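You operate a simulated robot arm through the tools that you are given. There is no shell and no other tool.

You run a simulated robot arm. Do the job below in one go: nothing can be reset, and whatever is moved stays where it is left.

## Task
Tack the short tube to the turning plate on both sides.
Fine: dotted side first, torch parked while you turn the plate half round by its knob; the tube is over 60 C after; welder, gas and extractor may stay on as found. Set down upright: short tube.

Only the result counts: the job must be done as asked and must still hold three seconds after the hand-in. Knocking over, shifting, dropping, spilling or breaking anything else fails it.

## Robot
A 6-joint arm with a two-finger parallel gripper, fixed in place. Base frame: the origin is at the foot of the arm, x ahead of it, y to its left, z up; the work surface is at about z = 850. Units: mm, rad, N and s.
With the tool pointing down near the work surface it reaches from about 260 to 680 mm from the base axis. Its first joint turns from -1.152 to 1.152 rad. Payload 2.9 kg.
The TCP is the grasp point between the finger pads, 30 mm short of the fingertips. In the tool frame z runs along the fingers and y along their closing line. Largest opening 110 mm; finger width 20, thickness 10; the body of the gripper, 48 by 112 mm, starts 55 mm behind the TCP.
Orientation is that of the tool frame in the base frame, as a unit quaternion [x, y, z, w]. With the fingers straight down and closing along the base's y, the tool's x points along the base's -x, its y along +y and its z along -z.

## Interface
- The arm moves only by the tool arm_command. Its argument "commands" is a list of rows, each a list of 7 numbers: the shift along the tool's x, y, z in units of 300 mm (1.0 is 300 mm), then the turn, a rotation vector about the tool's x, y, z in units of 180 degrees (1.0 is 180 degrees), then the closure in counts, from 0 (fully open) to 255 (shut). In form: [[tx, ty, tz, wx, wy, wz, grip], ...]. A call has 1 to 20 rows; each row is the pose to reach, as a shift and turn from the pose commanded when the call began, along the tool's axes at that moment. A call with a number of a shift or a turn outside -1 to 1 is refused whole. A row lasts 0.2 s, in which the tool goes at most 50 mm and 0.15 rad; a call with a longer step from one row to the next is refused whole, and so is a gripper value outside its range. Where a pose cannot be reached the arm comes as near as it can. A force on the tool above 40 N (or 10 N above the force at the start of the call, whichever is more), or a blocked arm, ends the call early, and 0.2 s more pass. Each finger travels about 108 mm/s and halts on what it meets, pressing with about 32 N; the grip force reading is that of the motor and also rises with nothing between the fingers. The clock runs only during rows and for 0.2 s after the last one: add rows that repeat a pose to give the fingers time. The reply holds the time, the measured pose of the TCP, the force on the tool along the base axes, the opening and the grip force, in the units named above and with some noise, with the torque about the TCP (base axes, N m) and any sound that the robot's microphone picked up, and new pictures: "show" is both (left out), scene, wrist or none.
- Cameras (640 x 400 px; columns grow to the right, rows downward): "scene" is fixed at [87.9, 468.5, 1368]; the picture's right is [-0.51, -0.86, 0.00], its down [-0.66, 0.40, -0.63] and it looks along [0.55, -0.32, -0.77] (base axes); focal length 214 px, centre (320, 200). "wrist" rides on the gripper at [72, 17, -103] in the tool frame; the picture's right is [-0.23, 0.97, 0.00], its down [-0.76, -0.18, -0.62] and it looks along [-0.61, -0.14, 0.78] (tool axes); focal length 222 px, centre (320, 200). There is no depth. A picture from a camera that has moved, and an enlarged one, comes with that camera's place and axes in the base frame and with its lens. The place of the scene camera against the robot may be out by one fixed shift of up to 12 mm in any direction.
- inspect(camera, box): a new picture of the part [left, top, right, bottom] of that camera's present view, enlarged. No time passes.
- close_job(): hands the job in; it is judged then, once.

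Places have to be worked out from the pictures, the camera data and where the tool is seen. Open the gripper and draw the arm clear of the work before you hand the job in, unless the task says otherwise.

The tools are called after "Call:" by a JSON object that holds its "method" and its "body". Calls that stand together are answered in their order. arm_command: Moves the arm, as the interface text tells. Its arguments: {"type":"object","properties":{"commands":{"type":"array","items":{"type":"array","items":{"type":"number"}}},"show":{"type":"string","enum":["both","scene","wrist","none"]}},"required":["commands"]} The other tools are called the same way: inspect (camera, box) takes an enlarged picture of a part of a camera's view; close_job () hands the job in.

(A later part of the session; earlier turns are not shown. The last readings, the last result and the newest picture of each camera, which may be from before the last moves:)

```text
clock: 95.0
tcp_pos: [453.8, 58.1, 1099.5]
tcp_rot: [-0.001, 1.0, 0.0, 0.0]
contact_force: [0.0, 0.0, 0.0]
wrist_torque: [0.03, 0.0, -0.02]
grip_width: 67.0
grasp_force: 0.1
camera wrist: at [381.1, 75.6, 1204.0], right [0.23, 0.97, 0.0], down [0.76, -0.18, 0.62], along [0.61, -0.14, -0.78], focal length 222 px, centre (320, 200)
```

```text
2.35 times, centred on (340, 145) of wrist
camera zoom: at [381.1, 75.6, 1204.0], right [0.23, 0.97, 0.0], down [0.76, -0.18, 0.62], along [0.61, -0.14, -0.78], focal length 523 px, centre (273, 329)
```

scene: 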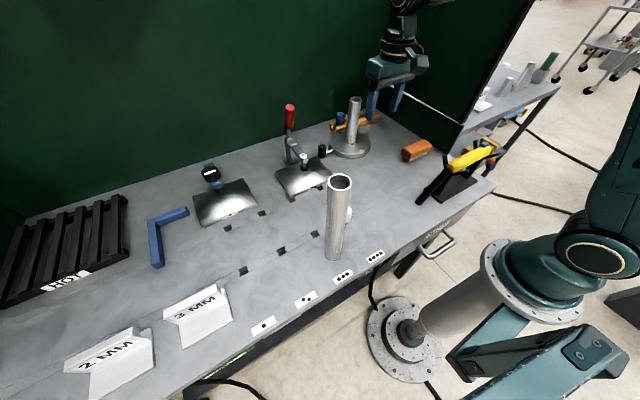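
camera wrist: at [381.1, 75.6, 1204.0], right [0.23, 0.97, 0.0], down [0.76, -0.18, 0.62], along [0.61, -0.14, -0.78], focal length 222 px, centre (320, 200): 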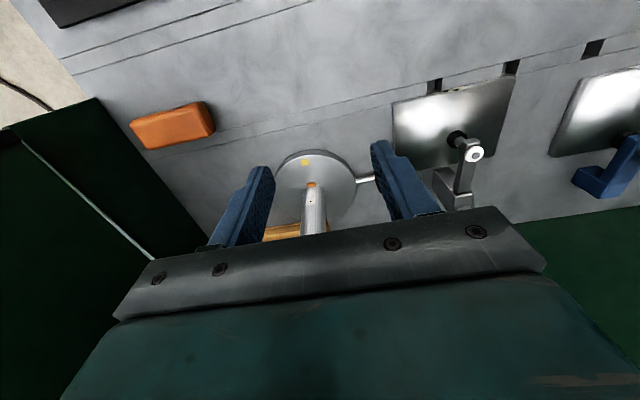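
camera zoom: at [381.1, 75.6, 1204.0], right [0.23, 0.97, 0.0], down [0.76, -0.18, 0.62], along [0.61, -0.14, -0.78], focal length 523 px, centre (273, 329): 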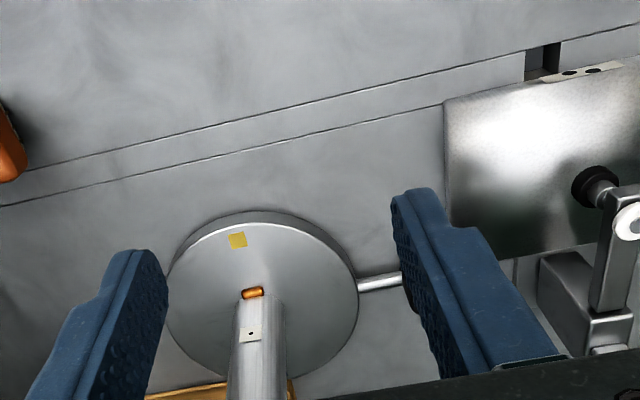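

The bead, tube and knob are clear in view. I move to just above the knob for an accurate look.

Call:
{"method": "arm_command", "body": {"commands": [[-0.06, 0.07, 0.0, 0, 0, 0, 100], [-0.16, 0.14, 0.05, 0, 0, 0, 100], [-0.28, 0.2, 0.1, 0, 0, 0, 100], [-0.4, 0.25, 0.16, 0, 0, 0, 100], [-0.503, 0.25, 0.22, 0, 0, 0, 100], [-0.503, 0.25, 0.265, 0, 0, 0, 100], [-0.503, 0.25, 0.265, 0, 0, 0, 100]]}}

Call:
{"method": "inspect", "body": {"camera": "wrist", "box": [220, 60, 440, 230]}}

Call:
{"method": "inspect", "body": {"camera": "scene", "box": [270, 80, 400, 180]}}

```text
clock: 96.6
tcp_pos: [600.4, 135.0, 1019.6]
tcp_rot: [0.0, 1.0, 0.0, -0.001]
contact_force: [0.2, 0.2, 0.4]
wrist_torque: [0.02, 0.02, 0.0]
grip_width: 66.9
grasp_force: 0.1
camera wrist: at [527.6, 151.9, 1125.0], right [0.23, 0.97, 0.0], down [0.76, -0.18, 0.62], along [0.61, -0.14, -0.78], focal length 222 px, centre (320, 200)
```

scene: 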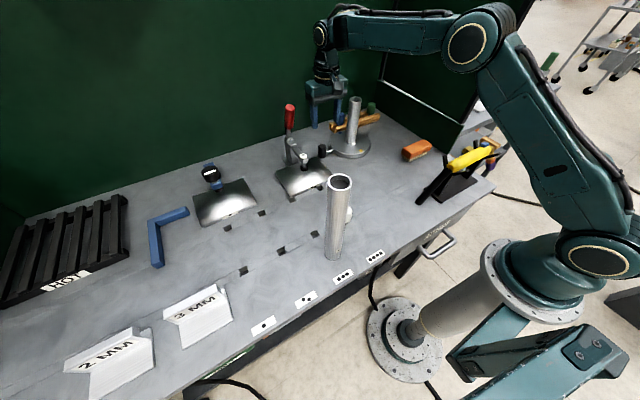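
wrist: 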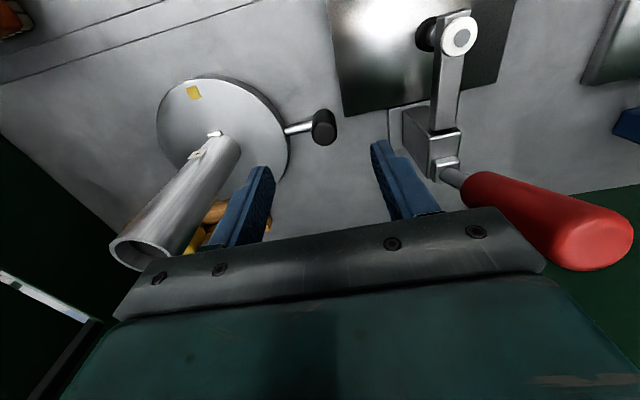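

```text
2.35 times, centred on (330, 145) of wrist
camera zoom: at [527.6, 151.9, 1125.0], right [0.23, 0.97, 0.0], down [0.76, -0.18, 0.62], along [0.61, -0.14, -0.78], focal length 523 px, centre (296, 329)
```

zoom: 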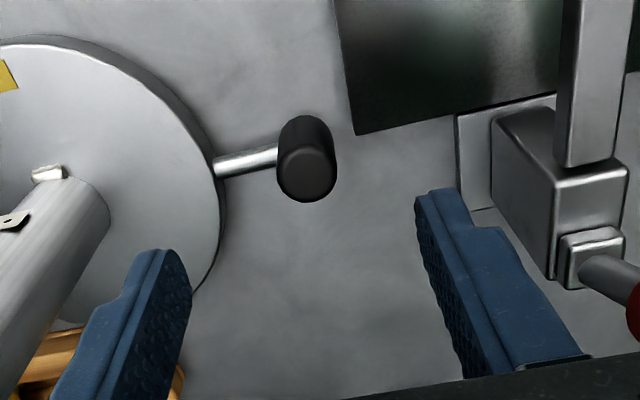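

```text
4.00 times, centred on (335, 130) of scene
camera zoom: at [87.9, 468.5, 1368.0], right [-0.51, -0.86, 0.0], down [-0.66, 0.4, -0.63], along [0.55, -0.32, -0.77], focal length 858 px, centre (260, 480)
```

zoom: 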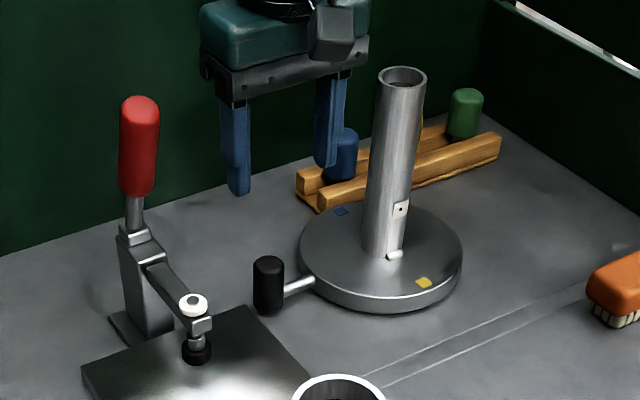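

The first bead has cooled to grey and the knob's top centre measures about (618.7, 134.8, 900). I yaw to +45° (keeps fingers and camera clear of the clamp and steel plate) and come to about 35 mm above it.

Call:
{"method": "arm_command", "body": {"commands": [[-0.02, 0, 0, 0, 0, 0.042, 130], [-0.04, 0, 0.03, 0, 0, 0.083, 148], [-0.061, 0, 0.06, 0, 0, 0.125, 148], [-0.061, 0, 0.1, 0, 0, 0.167, 148], [-0.061, 0, 0.14, 0, 0, 0.208, 148], [-0.061, 0, 0.183, 0, 0, 0.25, 148], [-0.061, 0, 0.183, 0, 0, 0.25, 148]]}}

Call:
{"method": "inspect", "body": {"camera": "wrist", "box": [220, 60, 440, 230]}}

Call:
{"method": "inspect", "body": {"camera": "scene", "box": [270, 80, 400, 180]}}

```text
clock: 98.2
tcp_pos: [622.2, 134.5, 964.2]
tcp_rot: [0.384, 0.923, 0.0, 0.0]
contact_force: [-0.1, 0.3, -0.6]
wrist_torque: [-0.02, 0.02, 0.04]
grip_width: 46.2
grasp_force: 0.0
camera wrist: at [582.5, 198.7, 1068.5], right [0.85, 0.53, 0.0], down [0.41, -0.66, 0.62], along [0.33, -0.53, -0.78], focal length 222 px, centre (320, 200)
```

scene: 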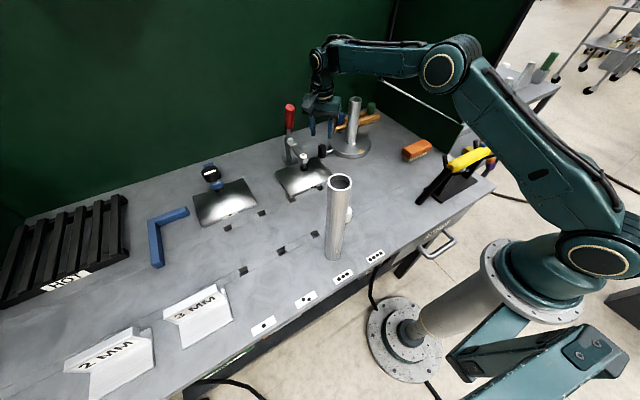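
wrist: 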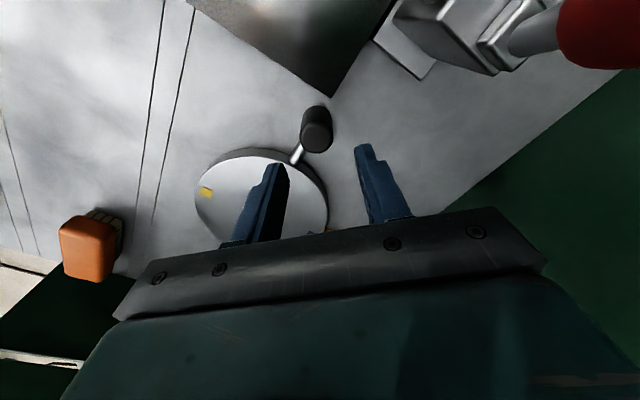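

```text
2.35 times, centred on (330, 145) of wrist
camera zoom: at [582.5, 198.7, 1068.5], right [0.85, 0.53, 0.0], down [0.41, -0.66, 0.62], along [0.33, -0.53, -0.78], focal length 523 px, centre (296, 329)
```

zoom: 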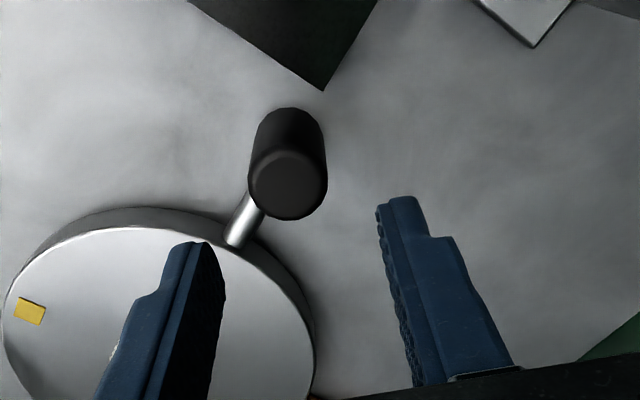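

```text
4.00 times, centred on (335, 130) of scene
camera zoom: at [87.9, 468.5, 1368.0], right [-0.51, -0.86, 0.0], down [-0.66, 0.4, -0.63], along [0.55, -0.32, -0.77], focal length 858 px, centre (260, 480)
```

zoom: 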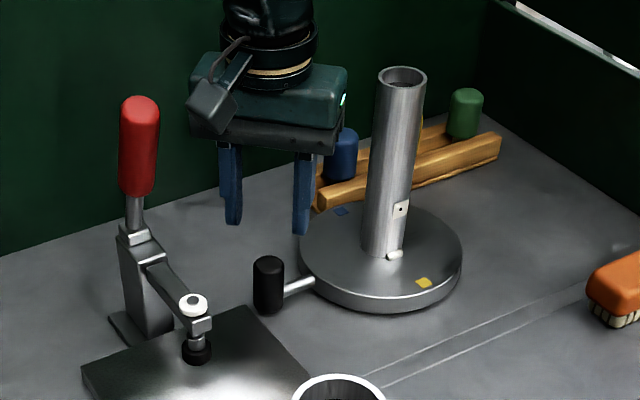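

The knob is about 2.6 mm off along both tool axes. I correct and descend until the fingertips are level with the knob top, then check.

Call:
{"method": "arm_command", "body": {"commands": [[0.0087, -0.009, 0.03, 0, 0, 0, 148], [0.0087, -0.009, 0.08, 0, 0, 0, 148], [0.0087, -0.009, 0.11, 0, 0, 0, 148], [0.0087, -0.009, 0.11, 0, 0, 0, 148]], "show": "wrist"}}

Call:
{"method": "inspect", "body": {"camera": "wrist", "box": [220, 60, 440, 230]}}

Call:
{"method": "inspect", "body": {"camera": "scene", "box": [300, 110, 380, 170]}}

```text
clock: 99.2
tcp_pos: [616.6, 135.3, 931.4]
tcp_rot: [0.383, 0.924, 0.0, 0.0]
contact_force: [-0.5, 1.1, 0.2]
wrist_torque: [-0.01, -0.04, 0.01]
grip_width: 46.2
grasp_force: 0.1
camera wrist: at [577.0, 199.1, 1035.8], right [0.85, 0.53, 0.0], down [0.41, -0.66, 0.62], along [0.33, -0.53, -0.78], focal length 222 px, centre (320, 200)
```

wrist: 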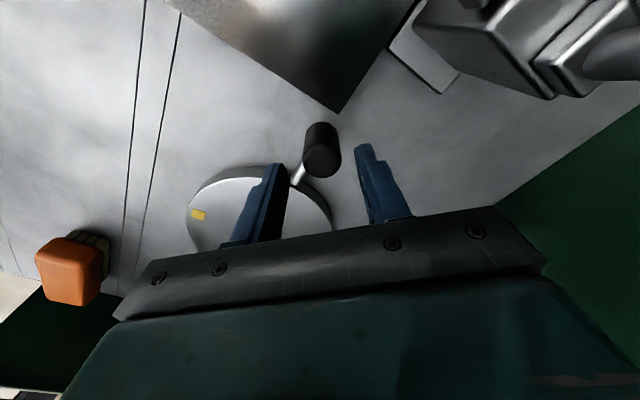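

```text
2.35 times, centred on (330, 145) of wrist
camera zoom: at [577.0, 199.1, 1035.8], right [0.85, 0.53, 0.0], down [0.41, -0.66, 0.62], along [0.33, -0.53, -0.78], focal length 523 px, centre (296, 329)
```

zoom: 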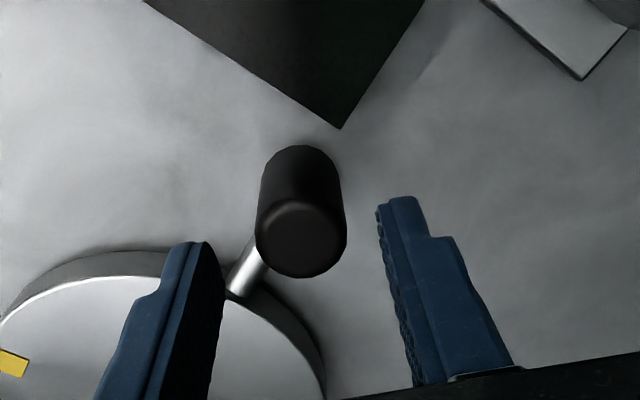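

```text
6.67 times, centred on (340, 140) of scene
camera zoom: at [87.9, 468.5, 1368.0], right [-0.51, -0.86, 0.0], down [-0.66, 0.4, -0.63], along [0.55, -0.32, -0.77], focal length 1430 px, centre (187, 600)
```

zoom: 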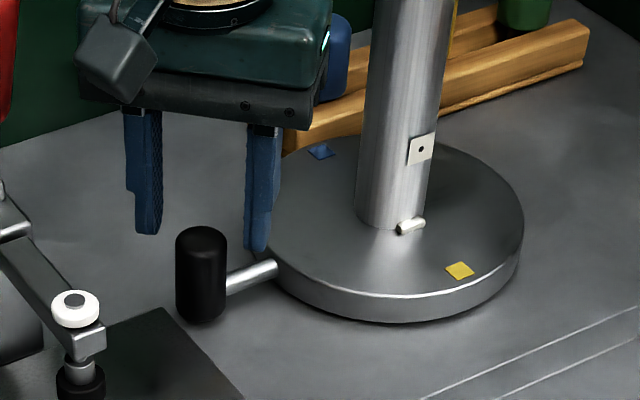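

The knob is centred between the fingers within ~1 mm. I descend to TCP z ≈ 901 so the pads straddle it, staying above the rod.

Call:
{"method": "arm_command", "body": {"commands": [[0, 0.003, 0.04, 0, 0, 0, 148], [0, 0.003, 0.08, 0, 0, 0, 148], [0, 0.003, 0.1, 0, 0, 0, 148], [0, 0.003, 0.1, 0, 0, 0, 148]], "show": "wrist"}}

Call:
{"method": "inspect", "body": {"camera": "wrist", "box": [220, 80, 440, 230]}}

Call:
{"method": "inspect", "body": {"camera": "scene", "box": [300, 110, 380, 170]}}

```text
clock: 100.2
tcp_pos: [617.8, 136.0, 901.1]
tcp_rot: [0.384, 0.924, -0.001, 0.001]
contact_force: [0.6, -0.4, -0.3]
wrist_torque: [-0.01, -0.01, 0.02]
grip_width: 46.2
grasp_force: 0.0
camera wrist: at [577.8, 199.0, 1005.0], right [0.85, 0.53, 0.0], down [0.41, -0.66, 0.62], along [0.33, -0.53, -0.78], focal length 222 px, centre (320, 200)
```

wrist: 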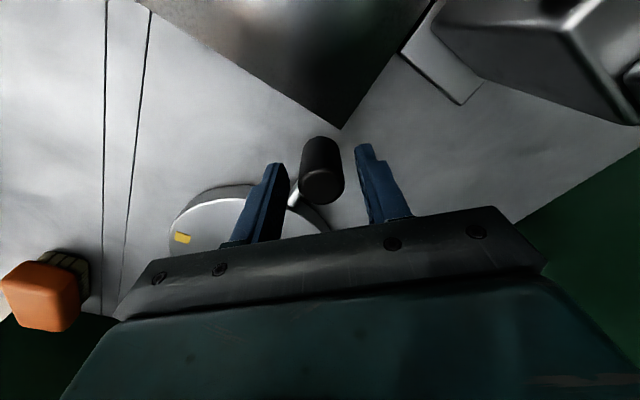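

```text
2.67 times, centred on (330, 155) of wrist
camera zoom: at [577.8, 199.0, 1005.0], right [0.85, 0.53, 0.0], down [0.41, -0.66, 0.62], along [0.33, -0.53, -0.78], focal length 592 px, centre (293, 320)
```

zoom: 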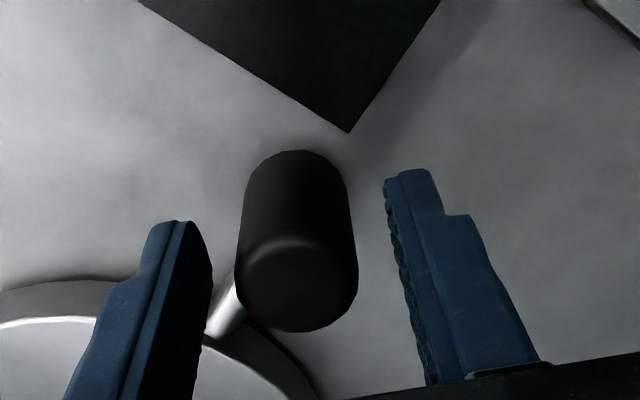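

```text
6.67 times, centred on (340, 140) of scene
camera zoom: at [87.9, 468.5, 1368.0], right [-0.51, -0.86, 0.0], down [-0.66, 0.4, -0.63], along [0.55, -0.32, -0.77], focal length 1430 px, centre (187, 600)
```

zoom: 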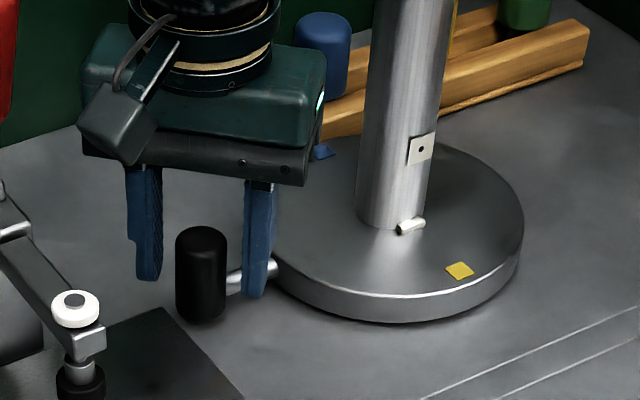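

The knob top is level with the TCP and centred. I close on the knob.

Call:
{"method": "arm_command", "body": {"commands": [[0, 0, 0, 0, 0, 0, 180], [0, 0, 0, 0, 0, 0, 220], [0, 0, 0, 0, 0, 0, 255], [0, 0, 0, 0, 0, 0, 255]], "show": "none"}}

Call:
{"method": "inspect", "body": {"camera": "scene", "box": [300, 110, 380, 170]}}

```text
clock: 101.2
tcp_pos: [617.7, 135.3, 901.0]
tcp_rot: [0.382, 0.924, 0.0, 0.0]
contact_force: [2.2, 3.5, -2.2]
wrist_torque: [-0.07, -0.15, 0.18]
grip_width: 27.3
grasp_force: 45.1
```

```text
6.67 times, centred on (340, 140) of scene
camera zoom: at [88.0, 468.6, 1367.9], right [-0.51, -0.86, 0.0], down [-0.66, 0.4, -0.63], along [0.55, -0.32, -0.77], focal length 1430 px, centre (187, 600)
```

zoom: 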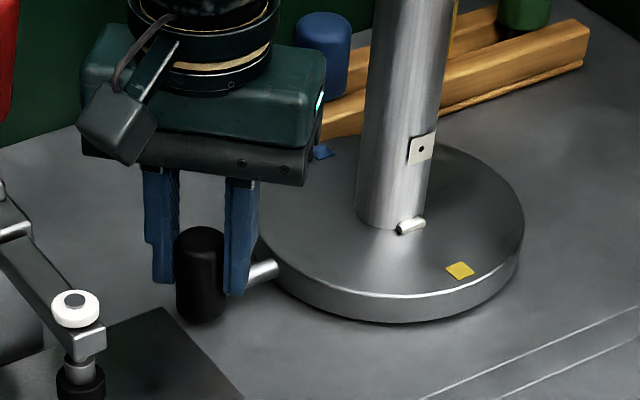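

The knob is held (27 mm). I turn the first 12° along the arc and check the forces and that the plate follows.

Call:
{"method": "arm_command", "body": {"commands": [[0.0197, -0.0216, 0, 0, 0, -0.0222, 255], [0.0544, -0.0687, 0, 0, 0, -0.0667, 255], [0.0544, -0.0687, 0, 0, 0, -0.0667, 255]], "show": "none"}}

Call:
{"method": "inspect", "body": {"camera": "scene", "box": [300, 110, 380, 170]}}

```text
clock: 102.0
tcp_pos: [591.6, 132.3, 900.3]
tcp_rot: [0.283, 0.959, 0.002, 0.002]
contact_force: [-2.6, 4.2, 23.0]
wrist_torque: [0.12, 1.3, -0.12]
grip_width: 27.4
grasp_force: 45.1
```

```text
6.67 times, centred on (340, 140) of scene
camera zoom: at [87.4, 468.6, 1368.0], right [-0.51, -0.86, 0.0], down [-0.66, 0.4, -0.63], along [0.55, -0.32, -0.77], focal length 1430 px, centre (187, 600)
```

zoom: 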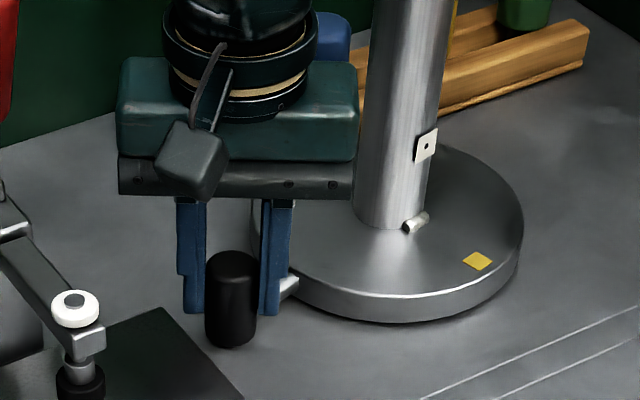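

The plate and tube follow, but there is an unexpected 23 N upward force with a torque. I look at the gripper surroundings before going on.

Call:
{"method": "inspect", "body": {"camera": "wrist", "box": [160, 40, 480, 240]}}

Call:
{"method": "inspect", "body": {"camera": "scene", "box": [310, 120, 350, 160]}}

Call:
{"method": "inspect", "body": {"camera": "scene", "box": [270, 30, 420, 180]}}

```text
2.00 times, centred on (320, 140) of wrist
camera zoom: at [539.1, 186.5, 1004.9], right [0.72, 0.69, 0.0], down [0.54, -0.56, 0.62], along [0.44, -0.45, -0.78], focal length 444 px, centre (320, 320)
```

zoom: 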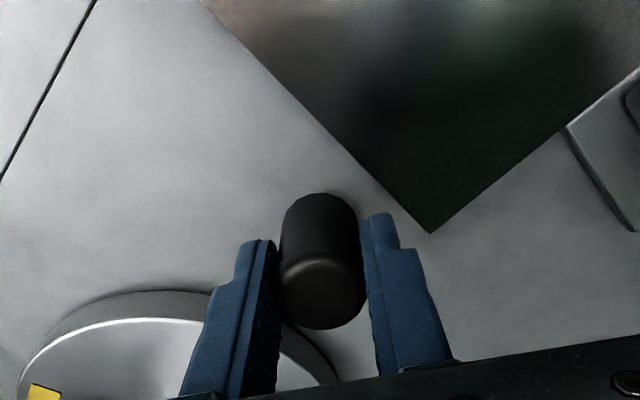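

```text
10.00 times, centred on (330, 140) of scene
camera zoom: at [87.4, 468.6, 1368.0], right [-0.51, -0.86, 0.0], down [-0.66, 0.4, -0.63], along [0.55, -0.32, -0.77], focal length 2145 px, centre (220, 800)
```

zoom: 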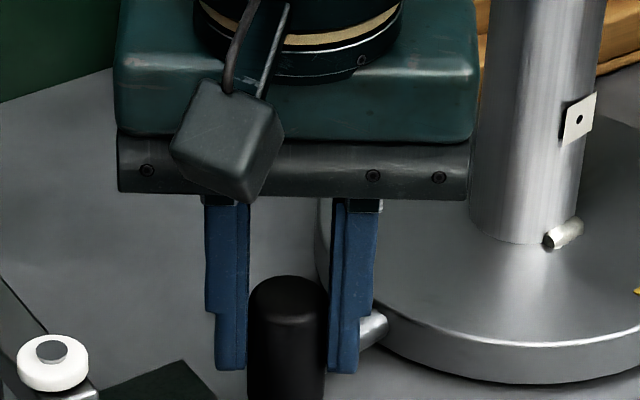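

```text
2.67 times, centred on (345, 105) of scene
camera zoom: at [87.4, 468.6, 1368.0], right [-0.51, -0.86, 0.0], down [-0.66, 0.4, -0.63], along [0.55, -0.32, -0.77], focal length 572 px, centre (253, 453)
```

zoom: 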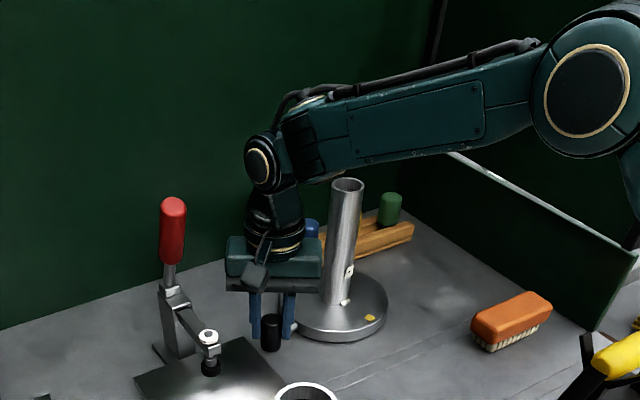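

Nothing obvious is touching. I loosen the grip slightly (to ~31 mm, still caging the knob) to see whether the stress was just in the tight grip.

Call:
{"method": "arm_command", "body": {"commands": [[0, 0, 0, 0, 0, 0, 183], [0, 0, 0, 0, 0, 0, 183]], "show": "none"}}

```text
clock: 102.6
tcp_pos: [592.2, 131.5, 898.5]
tcp_rot: [0.283, 0.959, -0.001, 0.0]
contact_force: [-0.2, 0.0, 0.2]
wrist_torque: [0.03, 0.0, -0.01]
grip_width: 31.1
grasp_force: 0.1
```

The stress vanishes, so it came only from the tight grip. I continue the turn with the knob loosely caged (~29 mm), another 44° along the arc.

Call:
{"method": "arm_command", "body": {"commands": [[0.0197, -0.0216, 0, 0, 0, -0.0222, 188], [0.0544, -0.0687, 0, 0, 0, -0.0667, 188], [0.0823, -0.1202, 0, 0, 0, -0.1111, 188], [0.1027, -0.175, 0, 0, 0, -0.1556, 188], [0.1152, -0.2321, 0, 0, 0, -0.2, 188], [0.1197, -0.2904, 0, 0, 0, -0.2444, 188], [0.1197, -0.2904, 0, 0, 0, -0.2444, 188]]}}

Call:
{"method": "inspect", "body": {"camera": "scene", "box": [300, 100, 400, 180]}}

Call:
{"method": "inspect", "body": {"camera": "wrist", "box": [160, 40, 480, 240]}}

```text
clock: 104.2
tcp_pos: [516.1, 80.4, 901.7]
tcp_rot: [-0.097, 0.995, 0.0, 0.0]
contact_force: [-0.1, 0.1, -1.2]
wrist_torque: [-0.03, -0.01, 0.05]
grip_width: 28.9
grasp_force: 0.1
camera wrist: at [440.5, 82.9, 1005.9], right [0.04, 1.0, 0.0], down [0.78, -0.03, 0.62], along [0.62, -0.02, -0.78], focal length 222 px, centre (320, 200)
```

scene: 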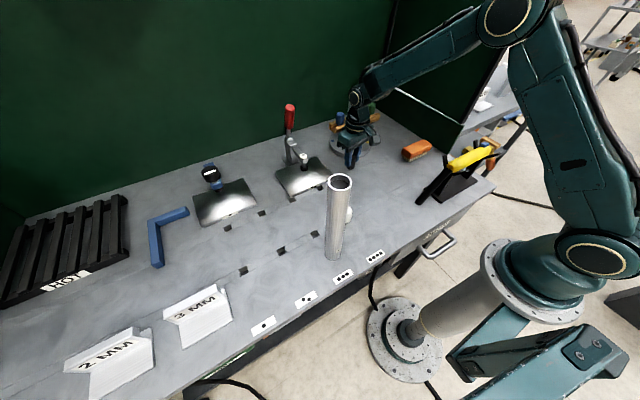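
wrist: 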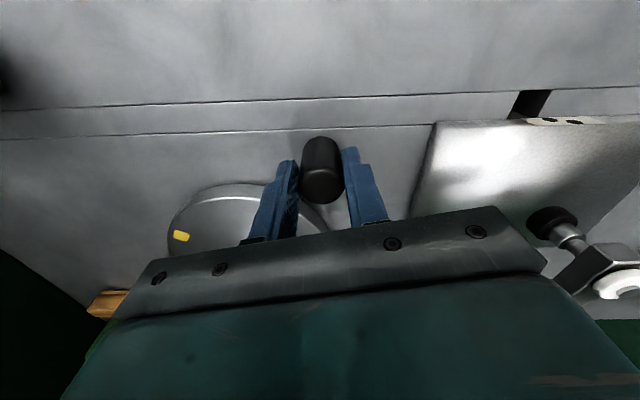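

```text
5.00 times, centred on (350, 140) of scene
camera zoom: at [87.9, 468.5, 1368.0], right [-0.51, -0.86, 0.0], down [-0.66, 0.4, -0.63], along [0.55, -0.32, -0.77], focal length 1072 px, centre (170, 500)
```

zoom: 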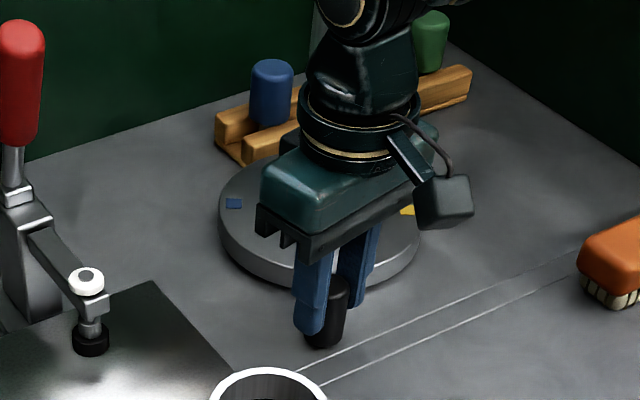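

```text
2.00 times, centred on (320, 140) of wrist
camera zoom: at [440.5, 82.9, 1005.9], right [0.04, 1.0, 0.0], down [0.78, -0.03, 0.62], along [0.62, -0.02, -0.78], focal length 444 px, centre (320, 320)
```

zoom: 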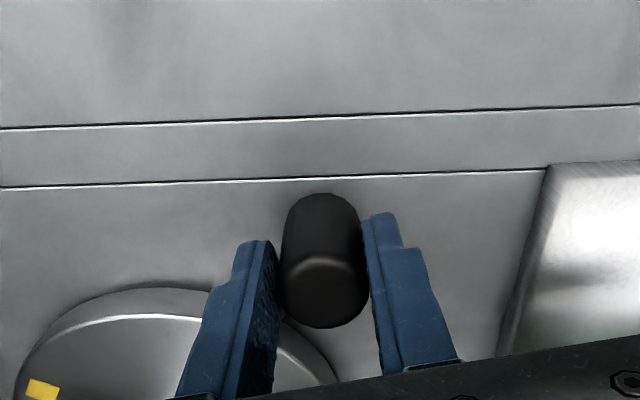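

The knob tracks perfectly with no load. I continue 70° further along the arc.

Call:
{"method": "arm_command", "body": {"commands": [[0.0379, -0.0446, 0, 0, 0, -0.0444, 188], [0.0693, -0.0939, 0, 0, 0, -0.0889, 188], [0.0934, -0.1472, 0, 0, 0, -0.1333, 188], [0.1099, -0.2033, 0, 0, 0, -0.1778, 188], [0.1185, -0.2612, 0, 0, 0, -0.2222, 188], [0.1189, -0.3197, 0, 0, 0, -0.2667, 188], [0.1111, -0.3777, 0, 0, 0, -0.3111, 188], [0.0954, -0.434, 0, 0, 0, -0.3556, 188], [0.0785, -0.4745, 0, 0, 0, -0.3889, 188], [0.0785, -0.4745, 0, 0, 0, -0.3889, 188]]}}

Call:
{"method": "inspect", "body": {"camera": "scene", "box": [300, 100, 400, 180]}}

Call:
{"method": "inspect", "body": {"camera": "wrist", "box": [160, 40, 480, 240]}}

```text
clock: 106.4
tcp_pos: [518.8, -65.7, 901.4]
tcp_rot: [-0.65, 0.76, 0.001, 0.0]
contact_force: [0.2, 0.6, 0.2]
wrist_torque: [0.03, -0.01, 0.03]
grip_width: 29.0
grasp_force: 0.0
camera wrist: at [489.8, -134.2, 1005.0], right [-0.93, 0.38, 0.0], down [0.29, 0.72, 0.62], along [0.23, 0.58, -0.78], focal length 222 px, centre (320, 200)
```

scene: 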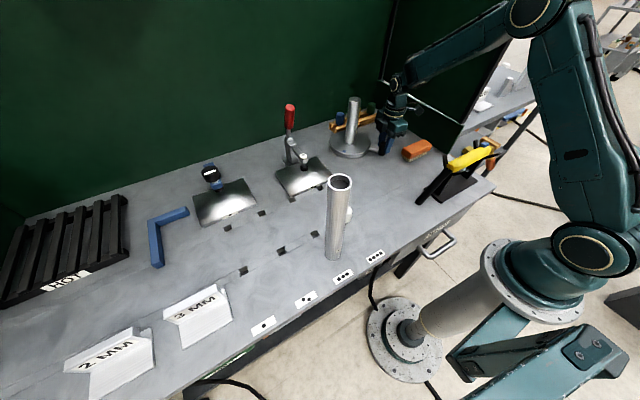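
wrist: 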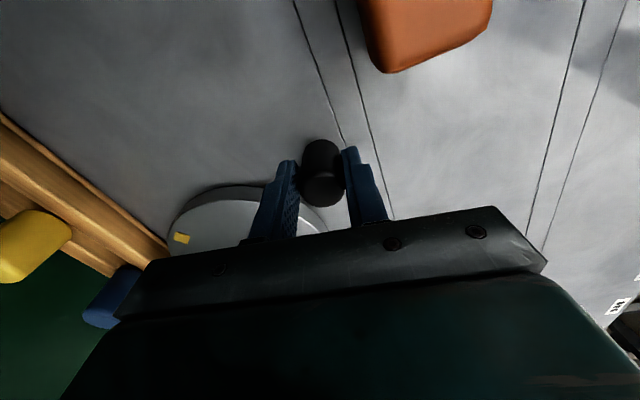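

```text
5.00 times, centred on (350, 140) of scene
camera zoom: at [87.9, 468.5, 1368.0], right [-0.51, -0.86, 0.0], down [-0.66, 0.4, -0.63], along [0.55, -0.32, -0.77], focal length 1072 px, centre (170, 500)
```

zoom: 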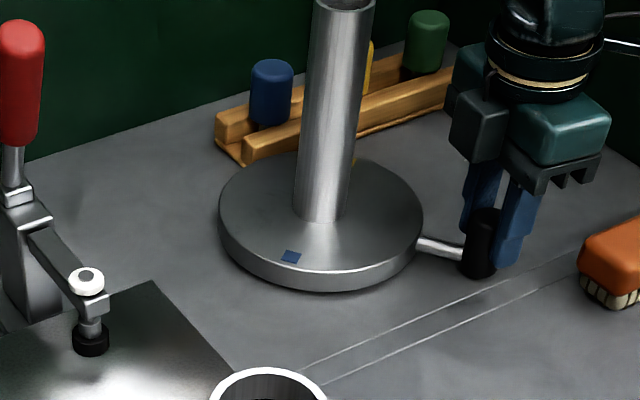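

```text
2.00 times, centred on (320, 140) of wrist
camera zoom: at [489.8, -134.2, 1005.0], right [-0.93, 0.38, 0.0], down [0.29, 0.72, 0.62], along [0.23, 0.58, -0.78], focal length 444 px, centre (320, 320)
```

zoom: 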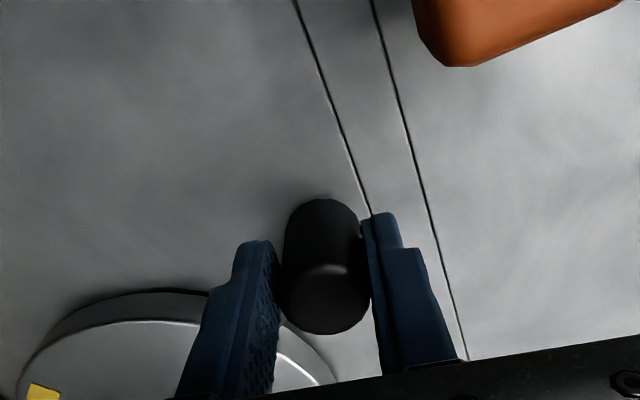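

The blue mark is coming round; about 55° remain. I continue along the arc to the half-turn, letting the tool yaw a little less than the plate to stay within the wrist range.

Call:
{"method": "arm_command", "body": {"commands": [[0.0379, -0.0446, 0, 0, 0, -0.0356, 188], [0.0693, -0.0939, 0, 0, 0, -0.0711, 188], [0.0934, -0.1472, 0, 0, 0, -0.1067, 188], [0.1099, -0.2033, 0, 0, 0, -0.1422, 188], [0.1185, -0.2612, 0, 0, 0, -0.1778, 188], [0.1189, -0.3197, 0, 0, 0, -0.2133, 188], [0.1125, -0.3705, 0, 0, 0, -0.2444, 188], [0.1125, -0.3705, 0, 0, 0, -0.2444, 188]]}}

Call:
{"method": "inspect", "body": {"camera": "scene", "box": [310, 90, 410, 170]}}

Call:
{"method": "inspect", "body": {"camera": "wrist", "box": [160, 40, 480, 240]}}

```text
clock: 108.2
tcp_pos: [625.3, -118.2, 901.5]
tcp_rot: [0.887, -0.461, -0.002, 0.0]
contact_force: [-4.0, -0.4, 1.5]
wrist_torque: [0.01, 0.13, 0.01]
grip_width: 30.8
grasp_force: 1.8
camera wrist: at [651.6, -187.0, 1005.1], right [-0.93, -0.37, 0.0], down [-0.29, 0.73, 0.62], along [-0.23, 0.58, -0.78], focal length 222 px, centre (320, 200)
```

scene: 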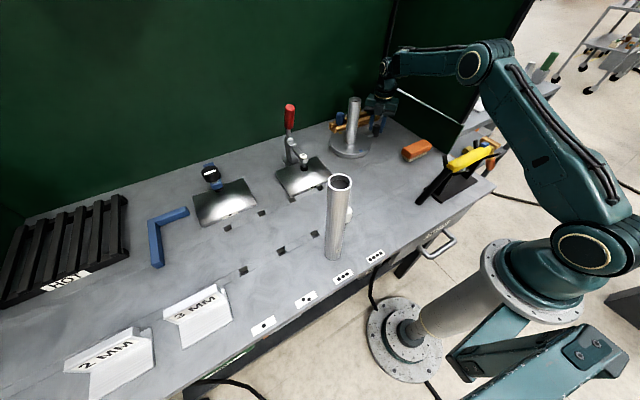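
wrist: 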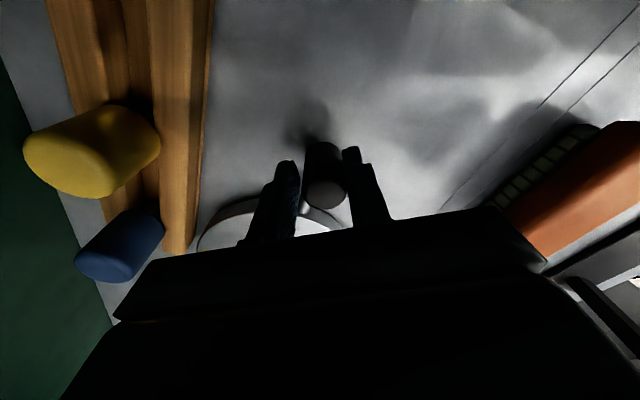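

```text
5.00 times, centred on (360, 130) of scene
camera zoom: at [87.8, 468.5, 1368.0], right [-0.51, -0.86, 0.0], down [-0.66, 0.4, -0.63], along [0.55, -0.32, -0.77], focal length 1072 px, centre (120, 550)
```

zoom: 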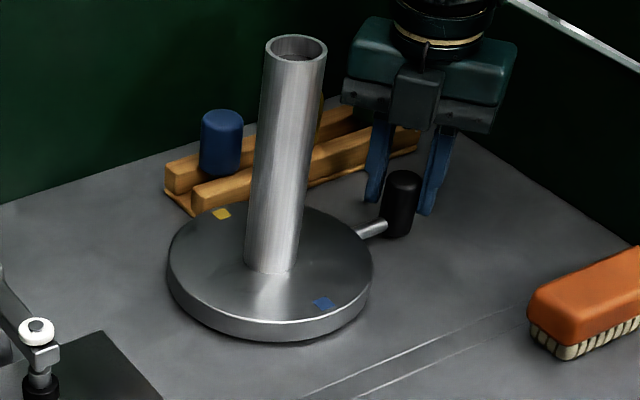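

```text
2.00 times, centred on (320, 140) of wrist
camera zoom: at [651.6, -187.0, 1005.1], right [-0.93, -0.37, 0.0], down [-0.29, 0.73, 0.62], along [-0.23, 0.58, -0.78], focal length 444 px, centre (320, 320)
```

zoom: 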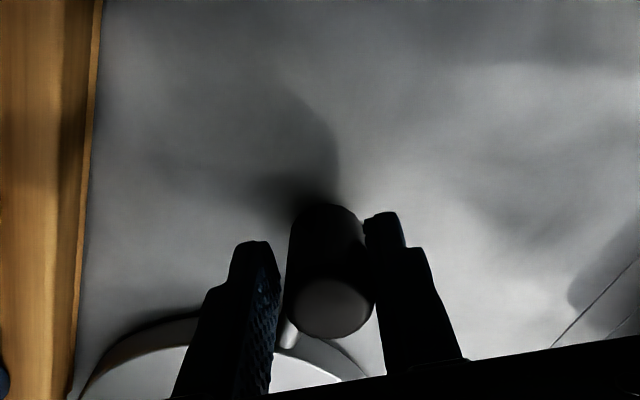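

The blue mark is now exactly where the yellow one was: the plate is turned half round. I open the fingers and rise off the knob.

Call:
{"method": "arm_command", "body": {"commands": [[0, 0, 0, 0, 0, 0, 160], [0, 0, 0, 0, 0, 0, 140], [0, 0, 0, 0, 0, 0, 140], [0, 0, -0.05, 0, 0, 0, 140], [0, 0, -0.15, 0, 0, 0, 140], [0, 0, -0.3, 0, 0, 0, 140], [0, 0, -0.45, 0, 0, 0, 140], [0, 0, -0.6, 0, 0, 0, 140], [0, 0, -0.7, 0, 0, 0, 140], [0, 0, -0.7, 0, 0, 0, 140]]}}

Call:
{"method": "inspect", "body": {"camera": "scene", "box": [325, 110, 375, 160]}}

Call:
{"method": "inspect", "body": {"camera": "scene", "box": [310, 90, 410, 170]}}

```text
clock: 110.4
tcp_pos: [621.5, -119.0, 1106.9]
tcp_rot: [0.887, -0.463, 0.0, 0.0]
contact_force: [0.1, 0.4, 0.4]
wrist_torque: [0.0, 0.01, 0.0]
grip_width: 49.4
grasp_force: 0.0
camera wrist: at [648.6, -186.4, 1211.8], right [-0.93, -0.37, 0.0], down [-0.29, 0.73, 0.62], along [-0.23, 0.58, -0.78], focal length 222 px, centre (320, 200)
```

scene: 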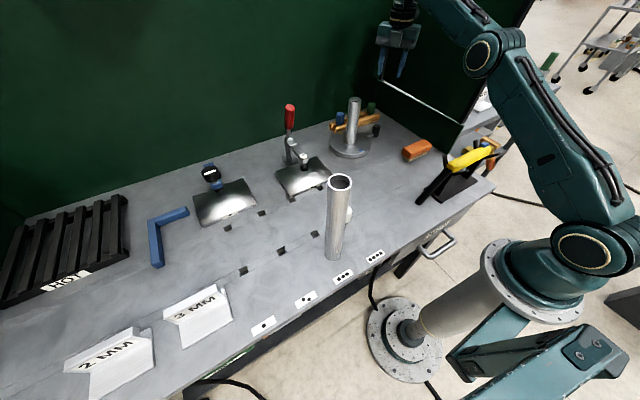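
wrist: 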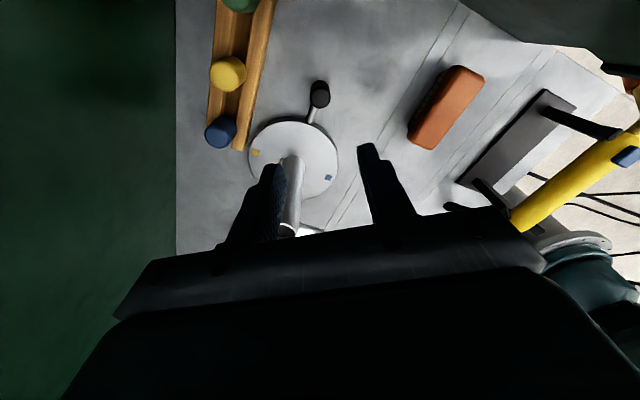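

```text
8.00 times, centred on (350, 135) of scene
camera zoom: at [87.9, 468.5, 1368.0], right [-0.51, -0.86, 0.0], down [-0.66, 0.4, -0.63], along [0.55, -0.32, -0.77], focal length 1716 px, centre (80, 720)
```

zoom: 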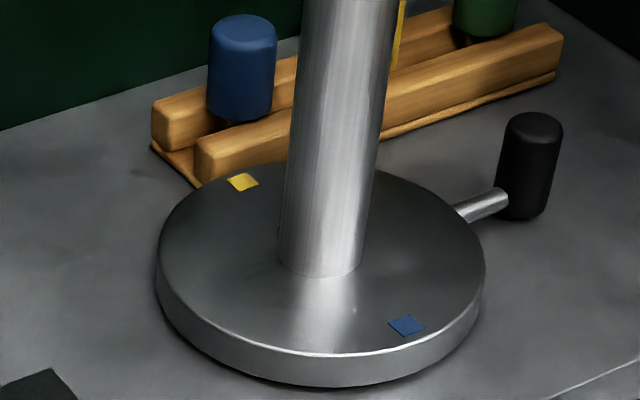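

```text
5.00 times, centred on (360, 130) of scene
camera zoom: at [87.9, 468.5, 1368.0], right [-0.51, -0.86, 0.0], down [-0.66, 0.4, -0.63], along [0.55, -0.32, -0.77], focal length 1072 px, centre (120, 550)
```

zoom: 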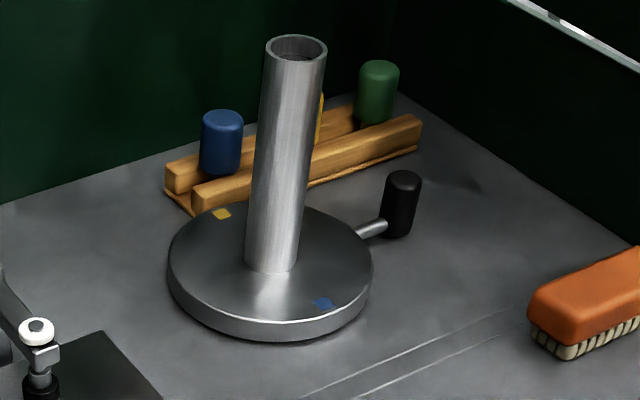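

The turn is exact and the tube unmoved on its plate. I go back toward the torch, first unwinding the wrist to standard yaw over free space.

Call:
{"method": "arm_command", "body": {"commands": [[-0.032, 0.024, 0, 0, 0, 0.0463, 100], [-0.065, 0.047, 0, 0, 0, 0.0926, 60], [-0.098, 0.071, 0, 0, 0, 0.1389, 0], [-0.13, 0.094, 0, 0, 0, 0.1852, 0], [-0.163, 0.118, 0, 0, 0, 0.2315, 0], [-0.195, 0.142, 0, 0, 0, 0.2778, 0], [-0.228, 0.165, 0, 0, 0, 0.3241, 0], [-0.26, 0.189, 0, 0, 0, 0.3704, 0], [-0.293, 0.212, 0, 0, 0, 0.4167, 0], [-0.325, 0.236, 0, 0, 0, 0.463, 0], [-0.358, 0.26, 0, 0, 0, 0.5093, 0], [-0.39, 0.283, 0, 0, 0, 0.5556, 0], [-0.423, 0.307, 0, 0, 0, 0.6019, 0], [-0.455, 0.33, 0, 0, 0, 0.6481, 0], [-0.488, 0.354, 0, 0, 0, 0.6944, 0], [-0.488, 0.354, 0, 0, 0, 0.6944, 0]], "show": "wrist"}}

```text
clock: 113.8
tcp_pos: [449.5, -58.5, 1110.2]
tcp_rot: [0.002, 1.0, 0.0, 0.001]
contact_force: [0.2, -0.3, -0.2]
wrist_torque: [0.05, 0.01, 0.01]
grip_width: 109.9
grasp_force: 0.1
camera wrist: at [377.7, -40.3, 1214.6], right [0.23, 0.97, 0.0], down [0.76, -0.18, 0.62], along [0.61, -0.14, -0.78], focal length 222 px, centre (320, 200)
```

wrist: 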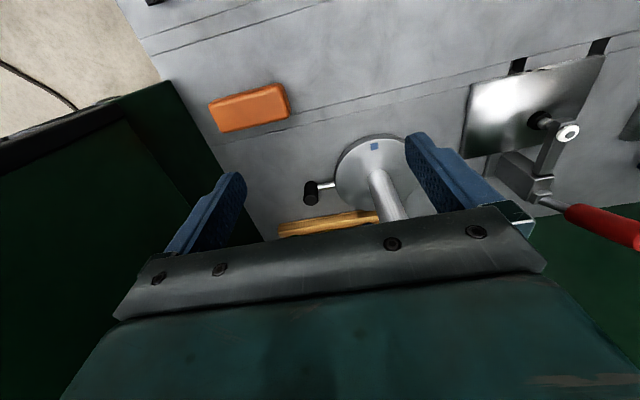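

Standard yaw again. Now I go above the parked torch with yaw +90°.

Call:
{"method": "arm_command", "body": {"commands": [[0.047, -0.035, 0, 0, 0, 0.04, 0], [0.094, -0.07, 0, 0, 0, 0.083, 0], [0.142, -0.105, 0, 0, 0, 0.125, 0], [0.189, -0.14, 0, 0, 0, 0.167, 0], [0.236, -0.175, 0, 0, 0, 0.208, 0], [0.284, -0.21, 0, 0, 0, 0.25, 0], [0.331, -0.245, 0.01, 0, 0, 0.292, 0], [0.378, -0.28, 0.02, 0, 0, 0.333, 0], [0.425, -0.315, 0.03, 0, 0, 0.375, 0], [0.472, -0.35, 0.05, 0, 0, 0.417, 0], [0.52, -0.385, 0.07, 0, 0, 0.458, 0], [0.567, -0.425, 0.083, 0, 0, 0.5, 0], [0.567, -0.425, 0.083, 0, 0, 0.5, 0]]}}

Call:
{"method": "inspect", "body": {"camera": "wrist", "box": [220, 60, 420, 230]}}

Call:
{"method": "inspect", "body": {"camera": "scene", "box": [425, 110, 525, 190]}}

```text
clock: 116.6
tcp_pos: [282.6, -184.9, 1085.1]
tcp_rot: [0.708, 0.706, 0.0, -0.001]
contact_force: [-0.7, -0.5, 0.1]
wrist_torque: [0.0, -0.01, -0.01]
grip_width: 110.0
grasp_force: 0.0
camera wrist: at [299.6, -111.5, 1190.0], right [0.97, -0.23, 0.0], down [-0.18, -0.76, 0.62], along [-0.14, -0.61, -0.78], focal length 222 px, centre (320, 200)
```

scene: 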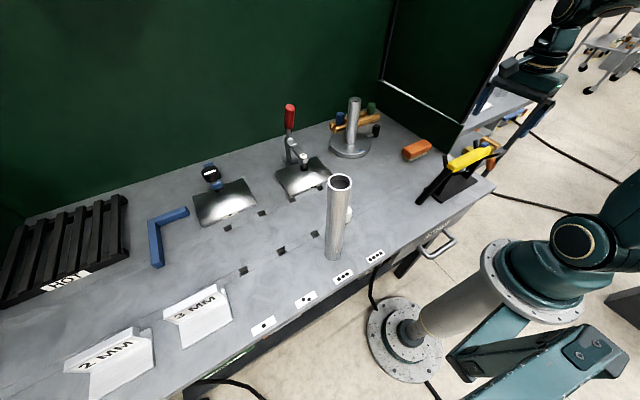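
wrist: 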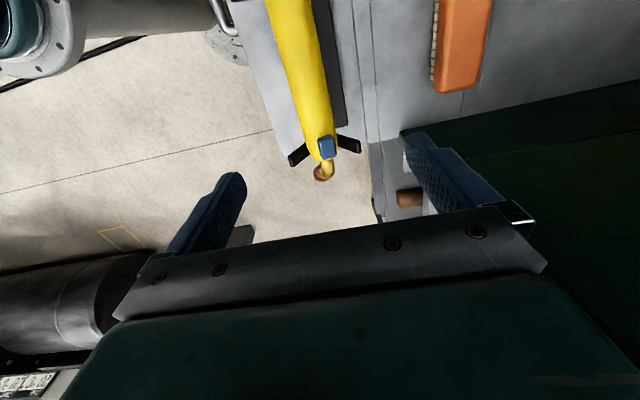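

```text
2.35 times, centred on (320, 145) of wrist
camera zoom: at [299.6, -111.5, 1190.0], right [0.97, -0.23, 0.0], down [-0.18, -0.76, 0.62], along [-0.14, -0.61, -0.78], focal length 523 px, centre (320, 329)
```

zoom: 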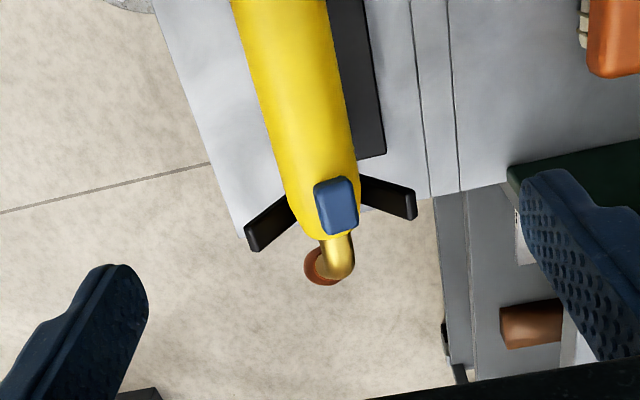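

```text
5.00 times, centred on (475, 150) of scene
camera zoom: at [87.9, 468.5, 1368.0], right [-0.51, -0.86, 0.0], down [-0.66, 0.4, -0.63], along [0.55, -0.32, -0.77], focal length 1072 px, centre (-455, 450)
```

zoom: 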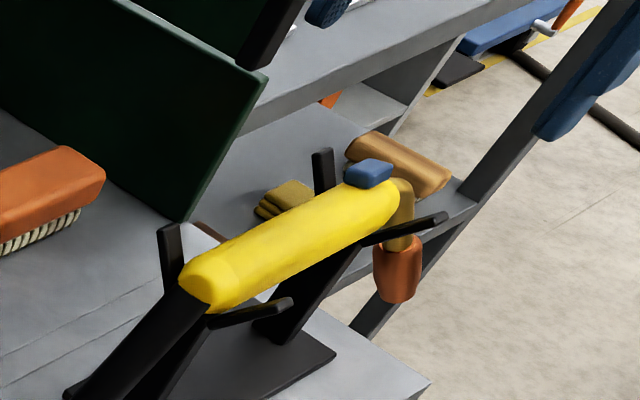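

The torch rests as I left it (rolled ~15°, nozzle toward -x). I align over the handle just behind the trigger and descend with open fingers to just above contact, as before.

Call:
{"method": "arm_command", "body": {"commands": [[-0.0077, -0.005, 0.05, 0, 0, 0, 0], [-0.0077, -0.005, 0.18, 0, 0, 0, 0], [-0.0077, -0.005, 0.3, 0, 0, 0, 0], [-0.0077, -0.005, 0.4, 0, 0, 0, 0], [-0.0077, -0.005, 0.46, 0, 0, 0, 0], [-0.0077, -0.005, 0.485, 0, 0, 0, 0], [-0.0077, -0.005, 0.485, 0, 0, 0, 0]], "show": "wrist"}}

Call:
{"method": "inspect", "body": {"camera": "wrist", "box": [200, 80, 440, 240]}}

Call:
{"method": "inspect", "body": {"camera": "scene", "box": [425, 110, 525, 190]}}

```text
clock: 118.2
tcp_pos: [280.2, -187.6, 940.1]
tcp_rot: [0.707, 0.707, 0.0, 0.0]
contact_force: [-0.6, 0.2, 0.1]
wrist_torque: [0.0, -0.02, -0.01]
grip_width: 110.2
grasp_force: 0.0
camera wrist: at [296.6, -114.5, 1043.8], right [0.97, -0.23, 0.0], down [-0.18, -0.76, 0.62], along [-0.14, -0.61, -0.78], focal length 222 px, centre (320, 200)
```

wrist: 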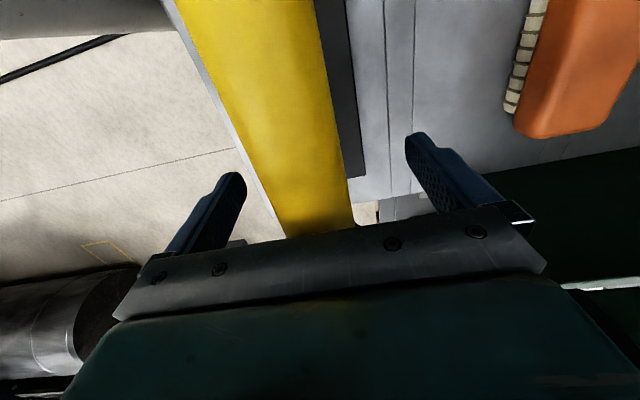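

```text
2.50 times, centred on (320, 160) of wrist
camera zoom: at [296.6, -114.5, 1043.8], right [0.97, -0.23, 0.0], down [-0.18, -0.76, 0.62], along [-0.14, -0.61, -0.78], focal length 555 px, centre (320, 300)
```

zoom: 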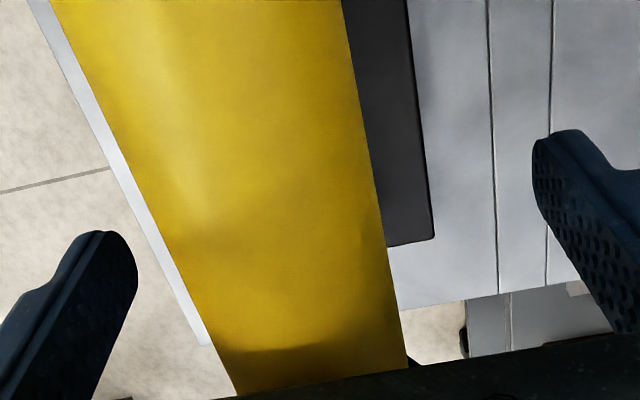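

```text
5.00 times, centred on (475, 150) of scene
camera zoom: at [87.9, 468.5, 1368.0], right [-0.51, -0.86, 0.0], down [-0.66, 0.4, -0.63], along [0.55, -0.32, -0.77], focal length 1072 px, centre (-455, 450)
```

zoom: 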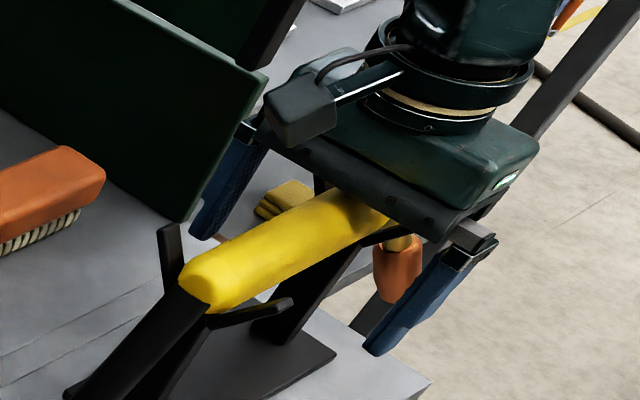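

The handle is centred within ~1.5 mm. I press the palm down onto the trigger in small steps.

Call:
{"method": "arm_command", "body": {"commands": [[0, -0.003, 0.012, 0, 0, 0, 0], [0, -0.003, 0.02, 0, 0, 0, 0], [0, -0.003, 0.026, 0, 0, 0, 0], [0, -0.003, 0.032, 0, 0, 0, 0], [0, -0.003, 0.032, 0, 0, 0, 0]], "show": "none"}}

```text
clock: 119.4
tcp_pos: [280.3, -187.8, 929.6]
tcp_rot: [0.707, 0.707, 0.0, 0.0]
contact_force: [-3.2, 0.7, 11.6]
wrist_torque: [-0.25, -0.11, -0.05]
grip_width: 109.7
grasp_force: 0.1
```

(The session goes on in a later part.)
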